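You operate a simulated robot arm through the tools that you are given. There is no shell and no other tool. Be economical: measure what you need, move in short steps, check, and stop when the job is done.

The job below is to be done with a simulated robot arm. You get a single attempt, and the scene is never put back.

Task
Put one of the sanding blocks from the top of the bogie bench on top of the bracket there.
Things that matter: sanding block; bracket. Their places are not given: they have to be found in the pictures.

It is judged by the outcome, as a careful person would: the job done as asked, and still so three seconds after it is handed in. It fails if anything else is knocked over, pushed out of place, dropped, spilled or broken.

Robot
A 7-joint arm with a two-finger parallel gripper, fixed in place. Base frame: the origin is at the foot of the arm, x ahead of it, y to its left, z up; the work surface is at about z = 0.88. Units: m, rad, N and s.
With the tool pointing down near the work surface it reaches from about 0.3 to 0.7 m from the base axis. Its first joint turns from -1.152 to 1.152 rad. Payload 1.57 kg.
The tool frame sits at the grasp point between the pads (the TCP): z along the fingers, y along the line on which they close. The tips reach 0.03 m beyond it. The gripper opens to 0.11 m. The fingers are 0.024 m wide and 0.012 m thick; the gripper's body (0.048 by 0.112 m) begins 0.078 m behind the TCP.
Orientation is that of the tool frame in the base frame, as a unit quaternion [w, x, y, z]. With the fingers straight down and closing along the base's y, the tool's x points along the base's -x, its y along +y and its z along -z.

Tools
- The arm moves only by the tool jog_arm. Its arguments are lists of equal length, an entry for each row: "turn": the turn, a rotation vector about the base's x, y, z in rad, a list of three; "slide": the shift along the base's x, y, z in m, a list of three; "jaw": the opening, from 0 (shut) to 1 (fully open). In form: {"turn": [[rx, ry, rz], ...], "slide": [[tx, ty, tz], ...], "jaw": [jaw, ...]}. A call has 1 to 10 rows; each row shifts and turns the commanded pose from where the row before left it. Each row takes 0.2 s and may step no farther than 0.05 m and 0.15 rad from the row before; otherwise, or with a gripper value out of range, the whole call is refused. A pose out of reach is approached as far as the arm can. The call stops where the force on the tool passes 40 N (or 10 N more than at its start, if that is more) or the arm is blocked; 0.2 s more then pass. Each finger travels about 0.108 m/s and halts on what it meets, pressing with about 38 N; the grip force reading is that of the motor and also rises with nothing between the fingers. The clock runs only during rows and for 0.2 s after the last one: add rows that do not move to give the fingers time. It gives the time, the measured TCP pose, the force on the tool (base axes), the opening and the grip force at its end, in the units of the frame above (readings bear some noise), and new pictures: "show" is both (left out), scene, wrist or none.
- Cameras (640 x 400 px; columns grow to the right, rows downward): "scene" is fixed at [0.1579, -0.3813, 1.4054]; the picture's right is [0.80, -0.61, 0.00], its down [-0.42, -0.55, -0.72] and it looks along [0.44, 0.58, -0.69] (base axes); focal length 330 px, centre (320, 200). "wrist" rides on the gripper at [-0.036, 0, -0.08] in the tool frame; the picture's right is [0.00, -1.00, 0.00], its down [0.97, 0.00, -0.24] and it looks along [0.24, 0.00, 0.97] (tool axes); focal length 218 px, centre (320, 200).
- probe_pixels(camera, pixels): for up to 12 pixels [column, row] of the newest picture of that camera ("zoom" is the newest enlarged one), the place [x, y, z] in the base frame of the surface seen there, good to about 0.002 m, but the place of the scene camera against the robot may be out by one fixed shift of up to 0.025 m in any direction. No time passes.
- zoom(camera, box): a new picture of the part [left, top, right, bottom] of that camera's present view, enlarged. No time passes.
- hand_in(): hands the job in; it is judged then, once.

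Work in short steps. Measure before you move; look again where a grasp or a placing could have gone wrong, and mend it. You have 60 turns and 120 pictures in all, those below and enlarged ones among them. Open the gripper and draw the arm clear of the work before you hand the job in, unless the task says otherwise; then end with one line.

The tools are called after "Emit:" by a JSON object that holds its "fn" and its "kwargs". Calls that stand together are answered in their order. jog_arm: Moves the arm, as the interface text tells. Its arguments: {"type":"object","properties":{"turn":{"type":"array"},"slide":{"type":"array"},"jaw":{"type":"array"},"show":{"type":"string","enum":["both","scene","wrist","none"]}},"required":["turn","slide","jaw"]} The other tools are called the same way: probe_pixels (camera, pixels) gives the place of the surface under pixels of a picture; zoom (camera, box) takes an enlarged picture of a part of a camera's view; hand_in () hands the job in.

At the start:

```text
clock: 0.0
eef_pos: [0.3375, 0.0077, 1.1074]
tcp_rot: [0.0, 0.0, 1.0, 0.0]
wrist_force: [0.3, -0.4, 1.2]
finger_gap: 0.1098
grasp_force: 0.0
```

scene: 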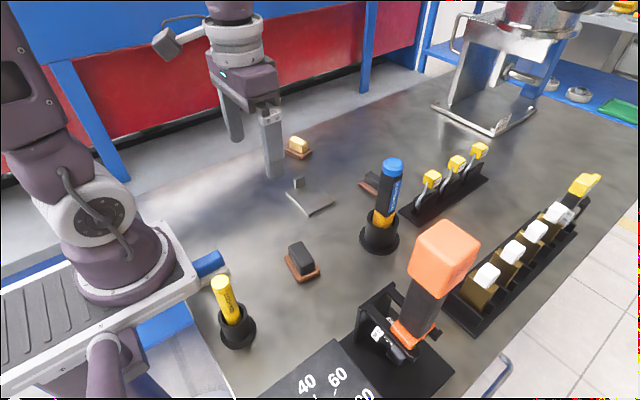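
wrist: 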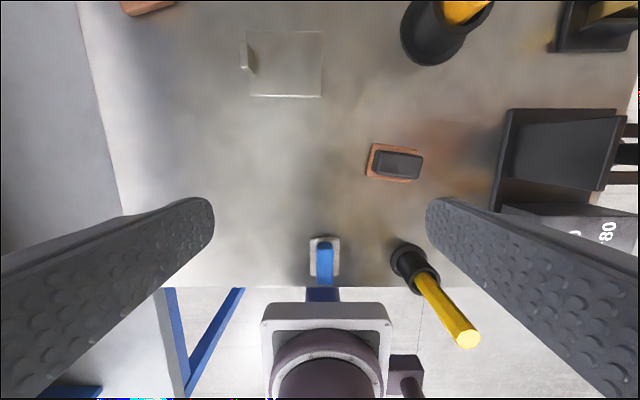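

The scene shows likely sanding blocks at (302,262), (298,147) and (370,184), and a grey L bracket near (310,200). I'll zoom in on them.

Emit:
{"fn": "zoom", "kwargs": {"camera": "scene", "box": [240, 120, 400, 290]}}

Emit:
{"fn": "zoom", "kwargs": {"camera": "wrist", "box": [220, 0, 460, 200]}}

Emit:
{"fn": "probe_pixels", "kwargs": {"camera": "wrist", "pixels": [[398, 165], [376, 155], [418, 155], [372, 175], [410, 181], [244, 56], [252, 34], [320, 34], [320, 95], [252, 95], [286, 65], [340, 150]]}}

Emit:
{"fn": "probe_pixels", "kwargs": {"camera": "scene", "pixels": [[300, 250], [303, 262], [302, 280], [298, 182], [288, 195], [308, 214], [334, 202], [310, 192], [310, 202], [298, 143], [369, 180], [260, 250]]}}

```text
2.35 times, centred on (320, 205) of scene
```

zoom: 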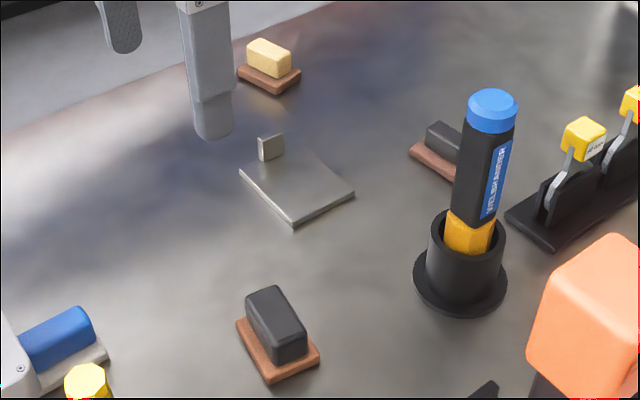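

```text
2.00 times, centred on (340, 100) of wrist
```

zoom: 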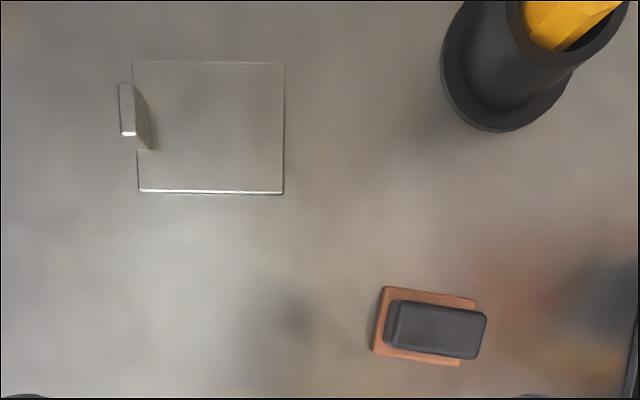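

```text
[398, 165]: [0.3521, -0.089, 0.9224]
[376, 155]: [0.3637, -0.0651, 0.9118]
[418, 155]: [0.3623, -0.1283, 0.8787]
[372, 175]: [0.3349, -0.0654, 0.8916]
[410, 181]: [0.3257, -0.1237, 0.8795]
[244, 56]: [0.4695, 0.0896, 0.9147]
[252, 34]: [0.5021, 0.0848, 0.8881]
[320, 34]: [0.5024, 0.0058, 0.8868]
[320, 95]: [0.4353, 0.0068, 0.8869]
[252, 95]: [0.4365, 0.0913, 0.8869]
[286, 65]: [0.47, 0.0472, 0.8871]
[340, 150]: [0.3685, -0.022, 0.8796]
```

```text
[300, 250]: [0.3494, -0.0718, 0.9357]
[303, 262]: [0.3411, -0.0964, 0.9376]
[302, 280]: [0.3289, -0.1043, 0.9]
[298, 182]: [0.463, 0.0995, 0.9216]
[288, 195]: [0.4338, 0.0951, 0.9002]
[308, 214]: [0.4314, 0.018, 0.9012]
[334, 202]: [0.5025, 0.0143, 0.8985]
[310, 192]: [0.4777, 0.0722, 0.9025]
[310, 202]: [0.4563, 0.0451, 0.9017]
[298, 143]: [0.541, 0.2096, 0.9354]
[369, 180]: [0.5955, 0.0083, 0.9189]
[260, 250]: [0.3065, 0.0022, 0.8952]
```

The wrist and scene readings agree to within the stated shift. Now I'll probe the near block's handle corners and sole edges in the newest enlarged wrist picture.

Emit:
{"fn": "probe_pixels", "kwargs": {"camera": "zoom", "pixels": [[404, 308], [480, 318], [470, 352], [394, 340], [386, 290], [472, 300], [377, 347], [456, 363], [435, 328], [126, 90], [128, 130], [148, 140]]}}

```text
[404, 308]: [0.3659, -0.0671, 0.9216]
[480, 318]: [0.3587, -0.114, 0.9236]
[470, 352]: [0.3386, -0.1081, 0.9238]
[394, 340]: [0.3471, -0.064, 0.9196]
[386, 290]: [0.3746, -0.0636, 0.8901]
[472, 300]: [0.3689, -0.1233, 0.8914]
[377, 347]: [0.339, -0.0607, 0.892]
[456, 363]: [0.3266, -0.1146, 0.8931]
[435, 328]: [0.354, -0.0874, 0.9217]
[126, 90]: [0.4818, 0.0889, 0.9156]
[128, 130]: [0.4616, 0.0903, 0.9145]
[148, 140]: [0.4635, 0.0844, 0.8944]
```

The handle centre is about (0.3525,-0.088), its top at 0.923, and its long axis is y turned by about -0.166. I'll grip across the short side, which keeps the fingers off the bracket tab later. First I check the neighbours' clearance: the yellow tool at (221,284) and the stand at (375,320).

Emit:
{"fn": "probe_pixels", "kwargs": {"camera": "scene", "pixels": [[221, 284], [230, 310], [252, 325], [238, 340], [375, 295], [360, 345], [445, 240], [412, 265], [380, 215], [365, 240], [390, 165]]}}

Emit:
{"fn": "jog_arm", "kwargs": {"turn": [[0, 0, 0.1405], [0, 0, 0.1405], [0, 0, 0.1405], [0, 0, 0.1405], [0, 0, 0.1405], [0, 0, 0.1405], [0, 0, 0.1405], [0, 0, 0.1405], [0, 0, 0.1405], [0, 0, 0.1405]], "slide": [[0.002, -0.01, 0], [0.002, -0.01, 0], [0.002, -0.01, 0], [0.002, -0.01, 0], [0.002, -0.01, 0], [0.002, -0.01, 0], [0.002, -0.01, 0], [0.001, -0.01, 0], [0, -0.01, 0], [0, -0.006, 0]], "jaw": [1, 1, 1, 1, 1, 1, 1, 1, 1, 1]}}

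```text
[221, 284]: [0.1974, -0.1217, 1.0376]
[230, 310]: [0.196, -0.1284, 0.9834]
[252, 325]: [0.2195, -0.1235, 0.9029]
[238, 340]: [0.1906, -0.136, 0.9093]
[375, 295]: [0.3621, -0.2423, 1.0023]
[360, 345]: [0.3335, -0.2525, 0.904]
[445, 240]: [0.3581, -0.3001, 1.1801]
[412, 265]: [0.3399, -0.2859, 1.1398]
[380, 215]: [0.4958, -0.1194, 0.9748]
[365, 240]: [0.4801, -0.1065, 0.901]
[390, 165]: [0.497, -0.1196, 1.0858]
```

```text
clock: 2.2
eef_pos: [0.3519, -0.0891, 1.1077]
tcp_rot: [0.001, -0.647, 0.762, 0.0]
wrist_force: [0.2, 0.4, 0.3]
finger_gap: 0.1102
grasp_force: 0.2
```

scene: 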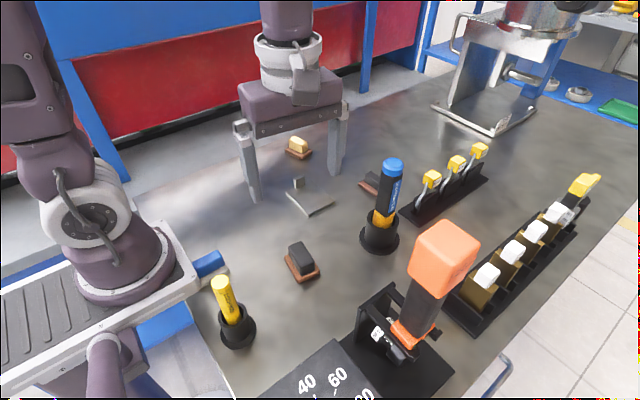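
wrist: 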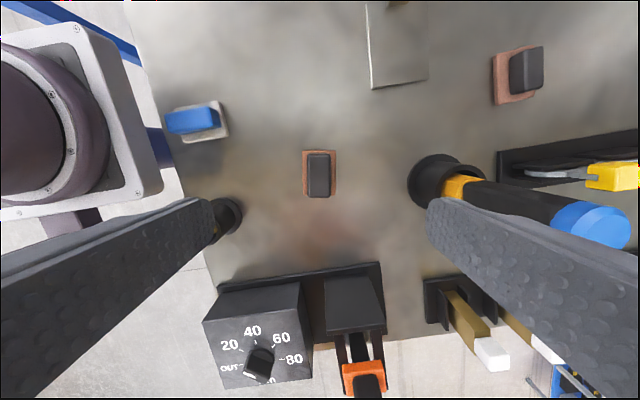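

The fingers now close across the handle, which sits square at (319,174) in the wrist view. I'll probe it again to refine the centre.

Emit:
{"fn": "probe_pixels", "kwargs": {"camera": "wrist", "pixels": [[309, 175], [328, 175], [319, 156], [319, 194], [319, 175], [305, 152], [334, 152], [335, 192]]}}

```text
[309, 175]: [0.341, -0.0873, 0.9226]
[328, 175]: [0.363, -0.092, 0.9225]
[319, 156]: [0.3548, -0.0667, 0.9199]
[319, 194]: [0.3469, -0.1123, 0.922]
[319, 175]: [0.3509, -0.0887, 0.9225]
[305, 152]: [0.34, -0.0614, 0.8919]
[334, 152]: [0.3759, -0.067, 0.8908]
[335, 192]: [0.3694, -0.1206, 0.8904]
```

The handle centre is (0.352,-0.0895), right under the TCP. I'll descend to TCP z≈0.928, which puts the tips at about 0.898, above the sole top at 0.892.

Emit:
{"fn": "jog_arm", "kwargs": {"turn": [[0, 0, 0], [0, 0, 0], [0, 0, 0], [0, 0, 0], [0, 0, 0], [0, 0, 0], [0, 0, 0]], "slide": [[0, 0, -0.04], [0, 0, -0.04], [0, 0, -0.04], [0, 0, -0.03], [0, 0, -0.02], [0, 0, -0.01], [0, 0, 0]], "jaw": [0.8, 0.7, 0.6, 0.6, 0.6, 0.6, 0.6]}}

```text
clock: 3.8
eef_pos: [0.3511, -0.0881, 0.9275]
tcp_rot: [0.001, -0.645, 0.764, 0.0]
wrist_force: [0.5, -0.7, -0.7]
finger_gap: 0.0659
grasp_force: 0.1
```

scene: 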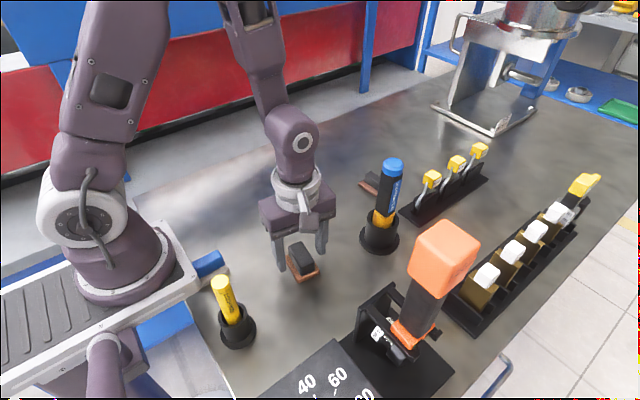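
wrist: 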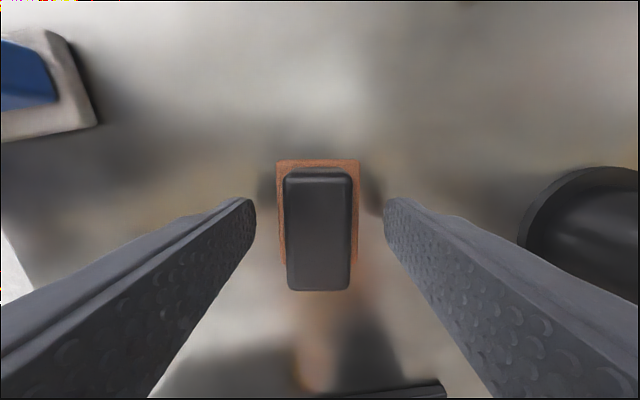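

The fingers straddle the handle, clear of the sole. Now I close and give the fingers time.

Emit:
{"fn": "jog_arm", "kwargs": {"turn": [[0, 0, 0], [0, 0, 0], [0, 0, 0], [0, 0, 0]], "slide": [[0, 0, 0], [0, 0, 0], [0, 0, 0], [0, 0, 0]], "jaw": [0.3, 0, 0, 0]}}

```text
clock: 4.8
eef_pos: [0.3519, -0.0888, 0.9285]
tcp_rot: [-0.001, -0.646, 0.764, 0.0]
wrist_force: [-0.1, 0.2, -0.5]
finger_gap: 0.0291
grasp_force: 37.8
```

scene: 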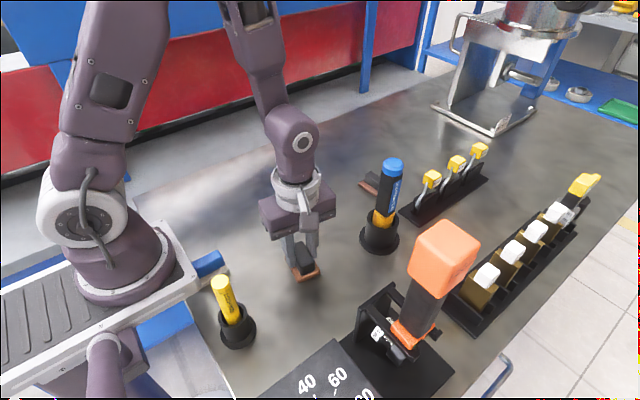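
wrist: 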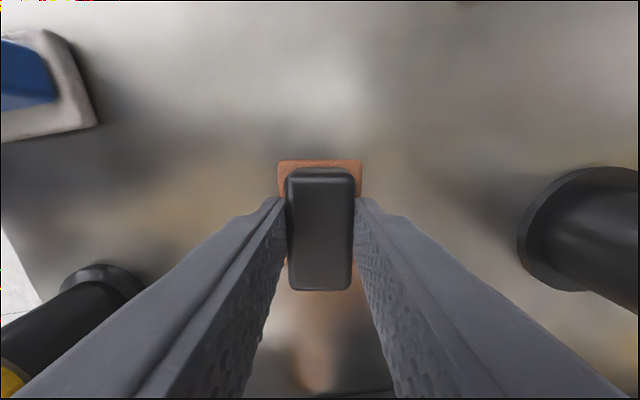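

Gripped at a gap of 0.029. I lift 0.08 m and check.

Emit:
{"fn": "jog_arm", "kwargs": {"turn": [[0, 0, 0], [0, 0, 0], [0, 0, 0], [0, 0, 0]], "slide": [[0, 0, 0.01], [0, 0, 0.02], [0, 0, 0.03], [0, 0, 0.02]], "jaw": [0, 0, 0, 0]}}

```text
clock: 5.8
eef_pos: [0.3511, -0.0883, 1.0089]
tcp_rot: [0.001, -0.647, 0.763, 0.001]
wrist_force: [-0.1, 0.4, 0.0]
finger_gap: 0.0292
grasp_force: 37.9
```

scene: 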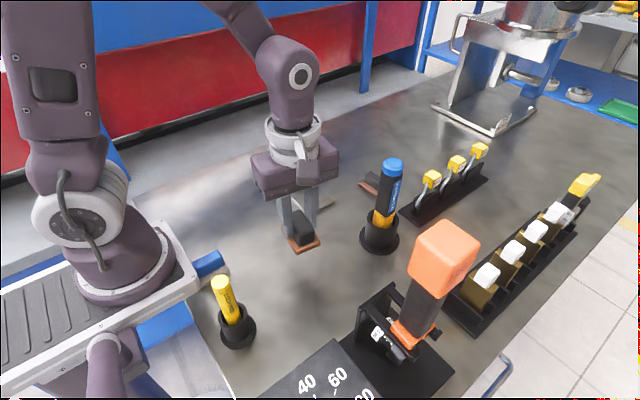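
wrist: 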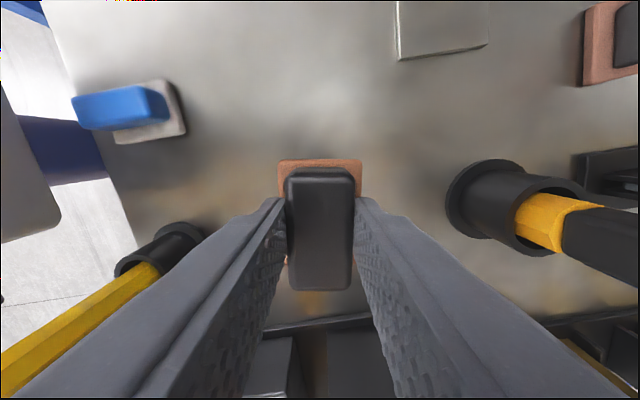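

The block is held and lifted. I carry it in y first, then x, to above the plate centre (0.469, 0.043), squaring the yaw by +0.166.

Emit:
{"fn": "jog_arm", "kwargs": {"turn": [[0, 0, 0], [0, 0, 0.04], [0, 0, 0.04], [0, 0, 0.043], [0, 0, 0.043], [0, 0, 0], [0, 0, 0], [0, 0, 0]], "slide": [[0, 0.03, 0], [0, 0.035, 0], [0.01, 0.035, 0], [0.03, 0.02, 0], [0.035, 0.012, 0], [0.03, 0, 0], [0.013, 0, 0], [0, 0, 0]], "jaw": [0, 0, 0, 0, 0, 0, 0, 0]}}

```text
clock: 7.6
eef_pos: [0.4698, 0.0434, 1.0053]
tcp_rot: [0.0, 0.707, -0.707, -0.001]
wrist_force: [0.3, 0.7, -0.4]
finger_gap: 0.0289
grasp_force: 38.2
```

scene: 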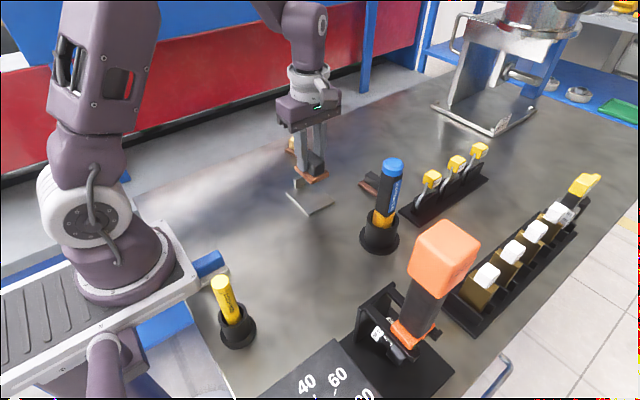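
wrist: 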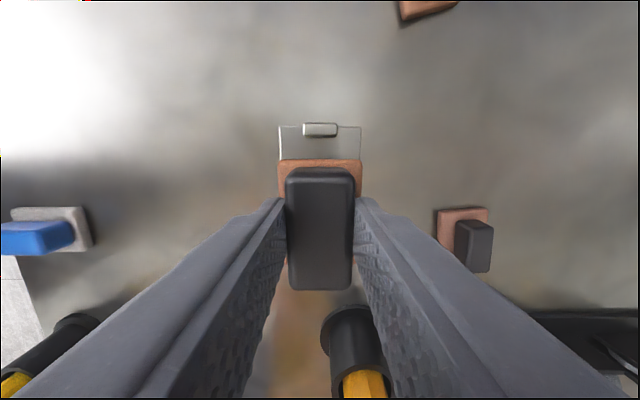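

The block is over the plate, and the tab shows at (320,130). I'll check the gap between the sole's front edge and the tab.

Emit:
{"fn": "probe_pixels", "kwargs": {"camera": "wrist", "pixels": [[320, 162], [282, 163], [358, 163], [320, 128], [320, 136], [283, 130], [357, 130], [320, 200], [320, 280]]}}

```text
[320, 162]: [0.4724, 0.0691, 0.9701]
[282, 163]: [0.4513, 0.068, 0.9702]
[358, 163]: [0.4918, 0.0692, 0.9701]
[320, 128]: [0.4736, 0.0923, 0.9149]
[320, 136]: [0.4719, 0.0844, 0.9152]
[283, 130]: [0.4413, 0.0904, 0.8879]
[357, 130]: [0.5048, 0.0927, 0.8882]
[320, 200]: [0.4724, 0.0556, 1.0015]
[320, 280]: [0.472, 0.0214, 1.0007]
```

The sole edge is at y 0.070 and the tab face at 0.083, with x centred. I descend to just above contact.

Emit:
{"fn": "jog_arm", "kwargs": {"turn": [[0, 0, 0], [0, 0, 0], [0, 0, 0], [0, 0, 0], [0, 0, 0]], "slide": [[0, 0, -0.02], [0, 0, -0.025], [0, 0, -0.015], [0, 0, -0.005], [0, 0, 0]], "jaw": [0, 0, 0, 0, 0]}}

```text
clock: 8.8
eef_pos: [0.4695, 0.0413, 0.9421]
tcp_rot: [0.0, 0.707, -0.707, -0.001]
wrist_force: [-0.3, -0.4, -0.7]
finger_gap: 0.0289
grasp_force: 38.1
```

scene: 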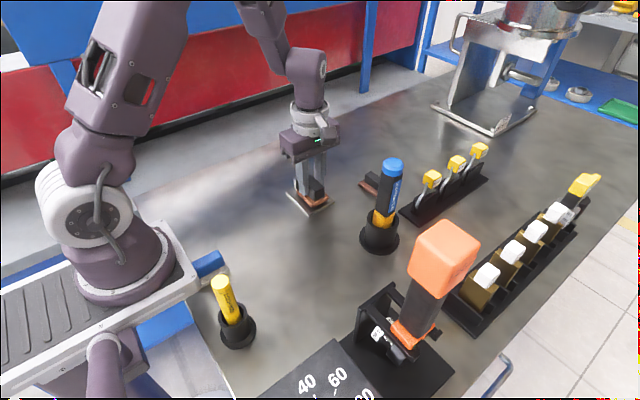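
wrist: 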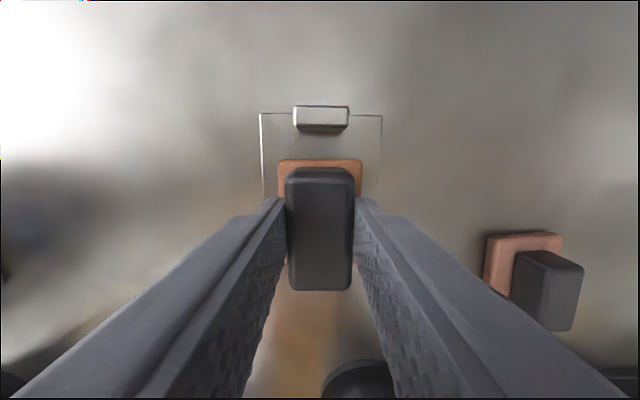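

The TCP is at 0.942, about 7 mm above contact. I shift y by +3 mm to centre it, then lower in small steps.

Emit:
{"fn": "jog_arm", "kwargs": {"turn": [[0, 0, 0], [0, 0, 0], [0, 0, 0], [0, 0, 0], [0, 0, 0]], "slide": [[0, 0.003, 0], [0, 0, -0.003], [0, 0, -0.002], [0, 0, -0.001], [0, 0, 0]], "jaw": [0, 0, 0, 0, 0], "show": "wrist"}}

```text
clock: 10.0
eef_pos: [0.4706, 0.0459, 0.936]
tcp_rot: [0.0, -0.707, 0.707, -0.001]
wrist_force: [0.3, -1.7, -0.3]
finger_gap: 0.0292
grasp_force: 37.9
```

wrist: 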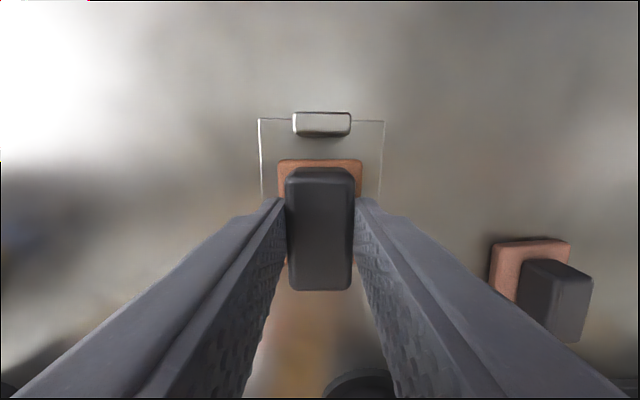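

No contact force yet at z 0.936. I continue in 1 mm steps.

Emit:
{"fn": "jog_arm", "kwargs": {"turn": [[0, 0, 0], [0, 0, 0], [0, 0, 0]], "slide": [[0, 0, -0.001], [0, 0, -0.001], [0, 0, 0]], "jaw": [0, 0, 0], "show": "none"}}

```text
clock: 10.8
eef_pos: [0.4701, 0.046, 0.9365]
tcp_rot: [0.001, -0.707, 0.707, -0.001]
wrist_force: [-3.1, -6.0, 34.4]
finger_gap: 0.029
grasp_force: 38.1
```

The force is 34 N, so the block is on the plate. I ease off 1.5 mm, then open slowly.

Emit:
{"fn": "jog_arm", "kwargs": {"turn": [[0, 0, 0], [0, 0, 0]], "slide": [[0, 0, 0.0012], [0, 0, 0]], "jaw": [0, 0], "show": "scene"}}

```text
clock: 11.4
eef_pos: [0.4704, 0.0455, 0.9364]
tcp_rot: [-0.001, 0.708, -0.707, 0.0]
wrist_force: [-1.4, -0.8, 13.4]
finger_gap: 0.0292
grasp_force: 37.8
```

scene: 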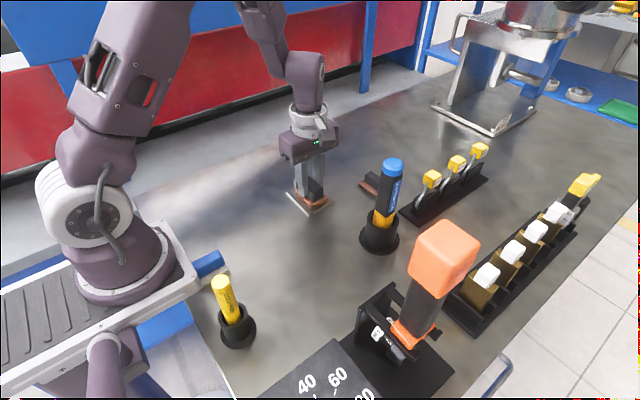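

Light contact remains and the block is seated. I open to 0.6 and check.

Emit:
{"fn": "jog_arm", "kwargs": {"turn": [[0, 0, 0], [0, 0, 0], [0, 0, 0], [0, 0, 0]], "slide": [[0, 0, 0.0005], [0, 0, 0], [0, 0, 0], [0, 0, 0]], "jaw": [0.27, 0.4, 0.6, 0.6], "show": "wrist"}}

```text
clock: 12.4
eef_pos: [0.4703, 0.0452, 0.9354]
tcp_rot: [0.0, 0.707, -0.707, 0.0]
wrist_force: [0.3, 0.1, 0.6]
finger_gap: 0.0659
grasp_force: 0.1
```

wrist: 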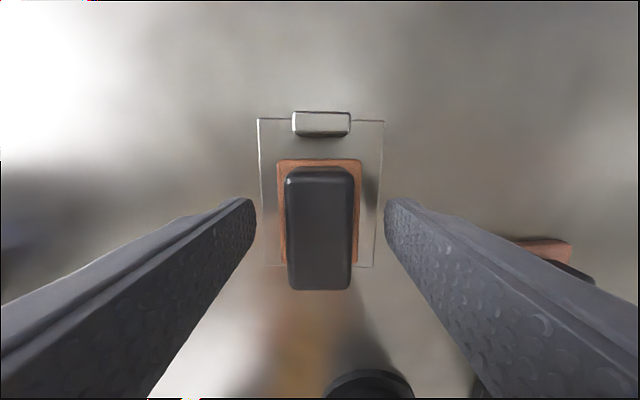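

The fingers are free and the block sits on the plate. I raise straight up, then draw back.

Emit:
{"fn": "jog_arm", "kwargs": {"turn": [[0, 0, 0], [0, 0, 0], [0, 0, 0], [0, 0, 0], [0, 0, 0], [0, 0, 0], [0, 0, 0], [0, 0, 0]], "slide": [[0, 0, 0.02], [0, 0, 0.04], [0, 0, 0.04], [0, 0, 0.04], [0, 0, 0.04], [-0.04, 0, 0], [-0.04, 0, 0], [0, 0, 0]], "jaw": [0.6, 0.6, 0.6, 0.6, 0.6, 0.6, 0.6, 0.6]}}

Emit:
{"fn": "zoom", "kwargs": {"camera": "scene", "box": [240, 120, 400, 290]}}

```text
clock: 14.2
eef_pos: [0.3888, 0.0466, 1.117]
tcp_rot: [-0.001, -0.707, 0.707, 0.0]
wrist_force: [-0.8, -0.5, 0.4]
finger_gap: 0.0662
grasp_force: 0.0
```

scene: 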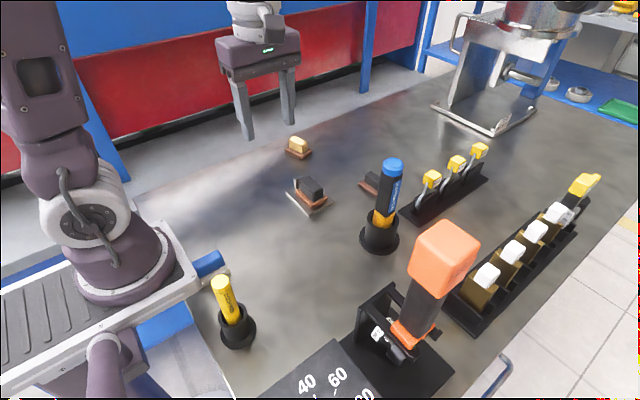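
wrist: 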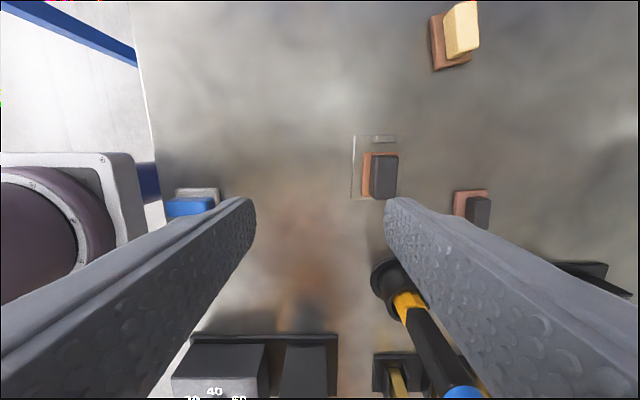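

```text
2.35 times, centred on (320, 205) of scene
```

zoom: 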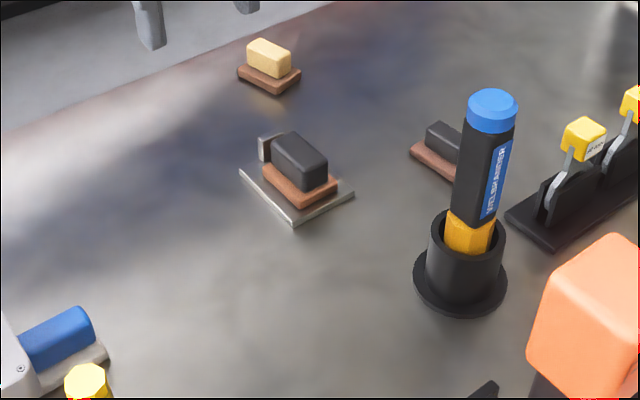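

The block rests flat on the bracket plate, nothing else has moved, and the arm is clear with the fingers open. I hand in.

Emit:
{"fn": "hand_in", "kwargs": {}}

```text
The job is handed in.
```

I put one of the dark-handled sanding blocks flat on top of the bracket; nothing else was moved, and the arm was clear with the gripper open when I handed the job in.
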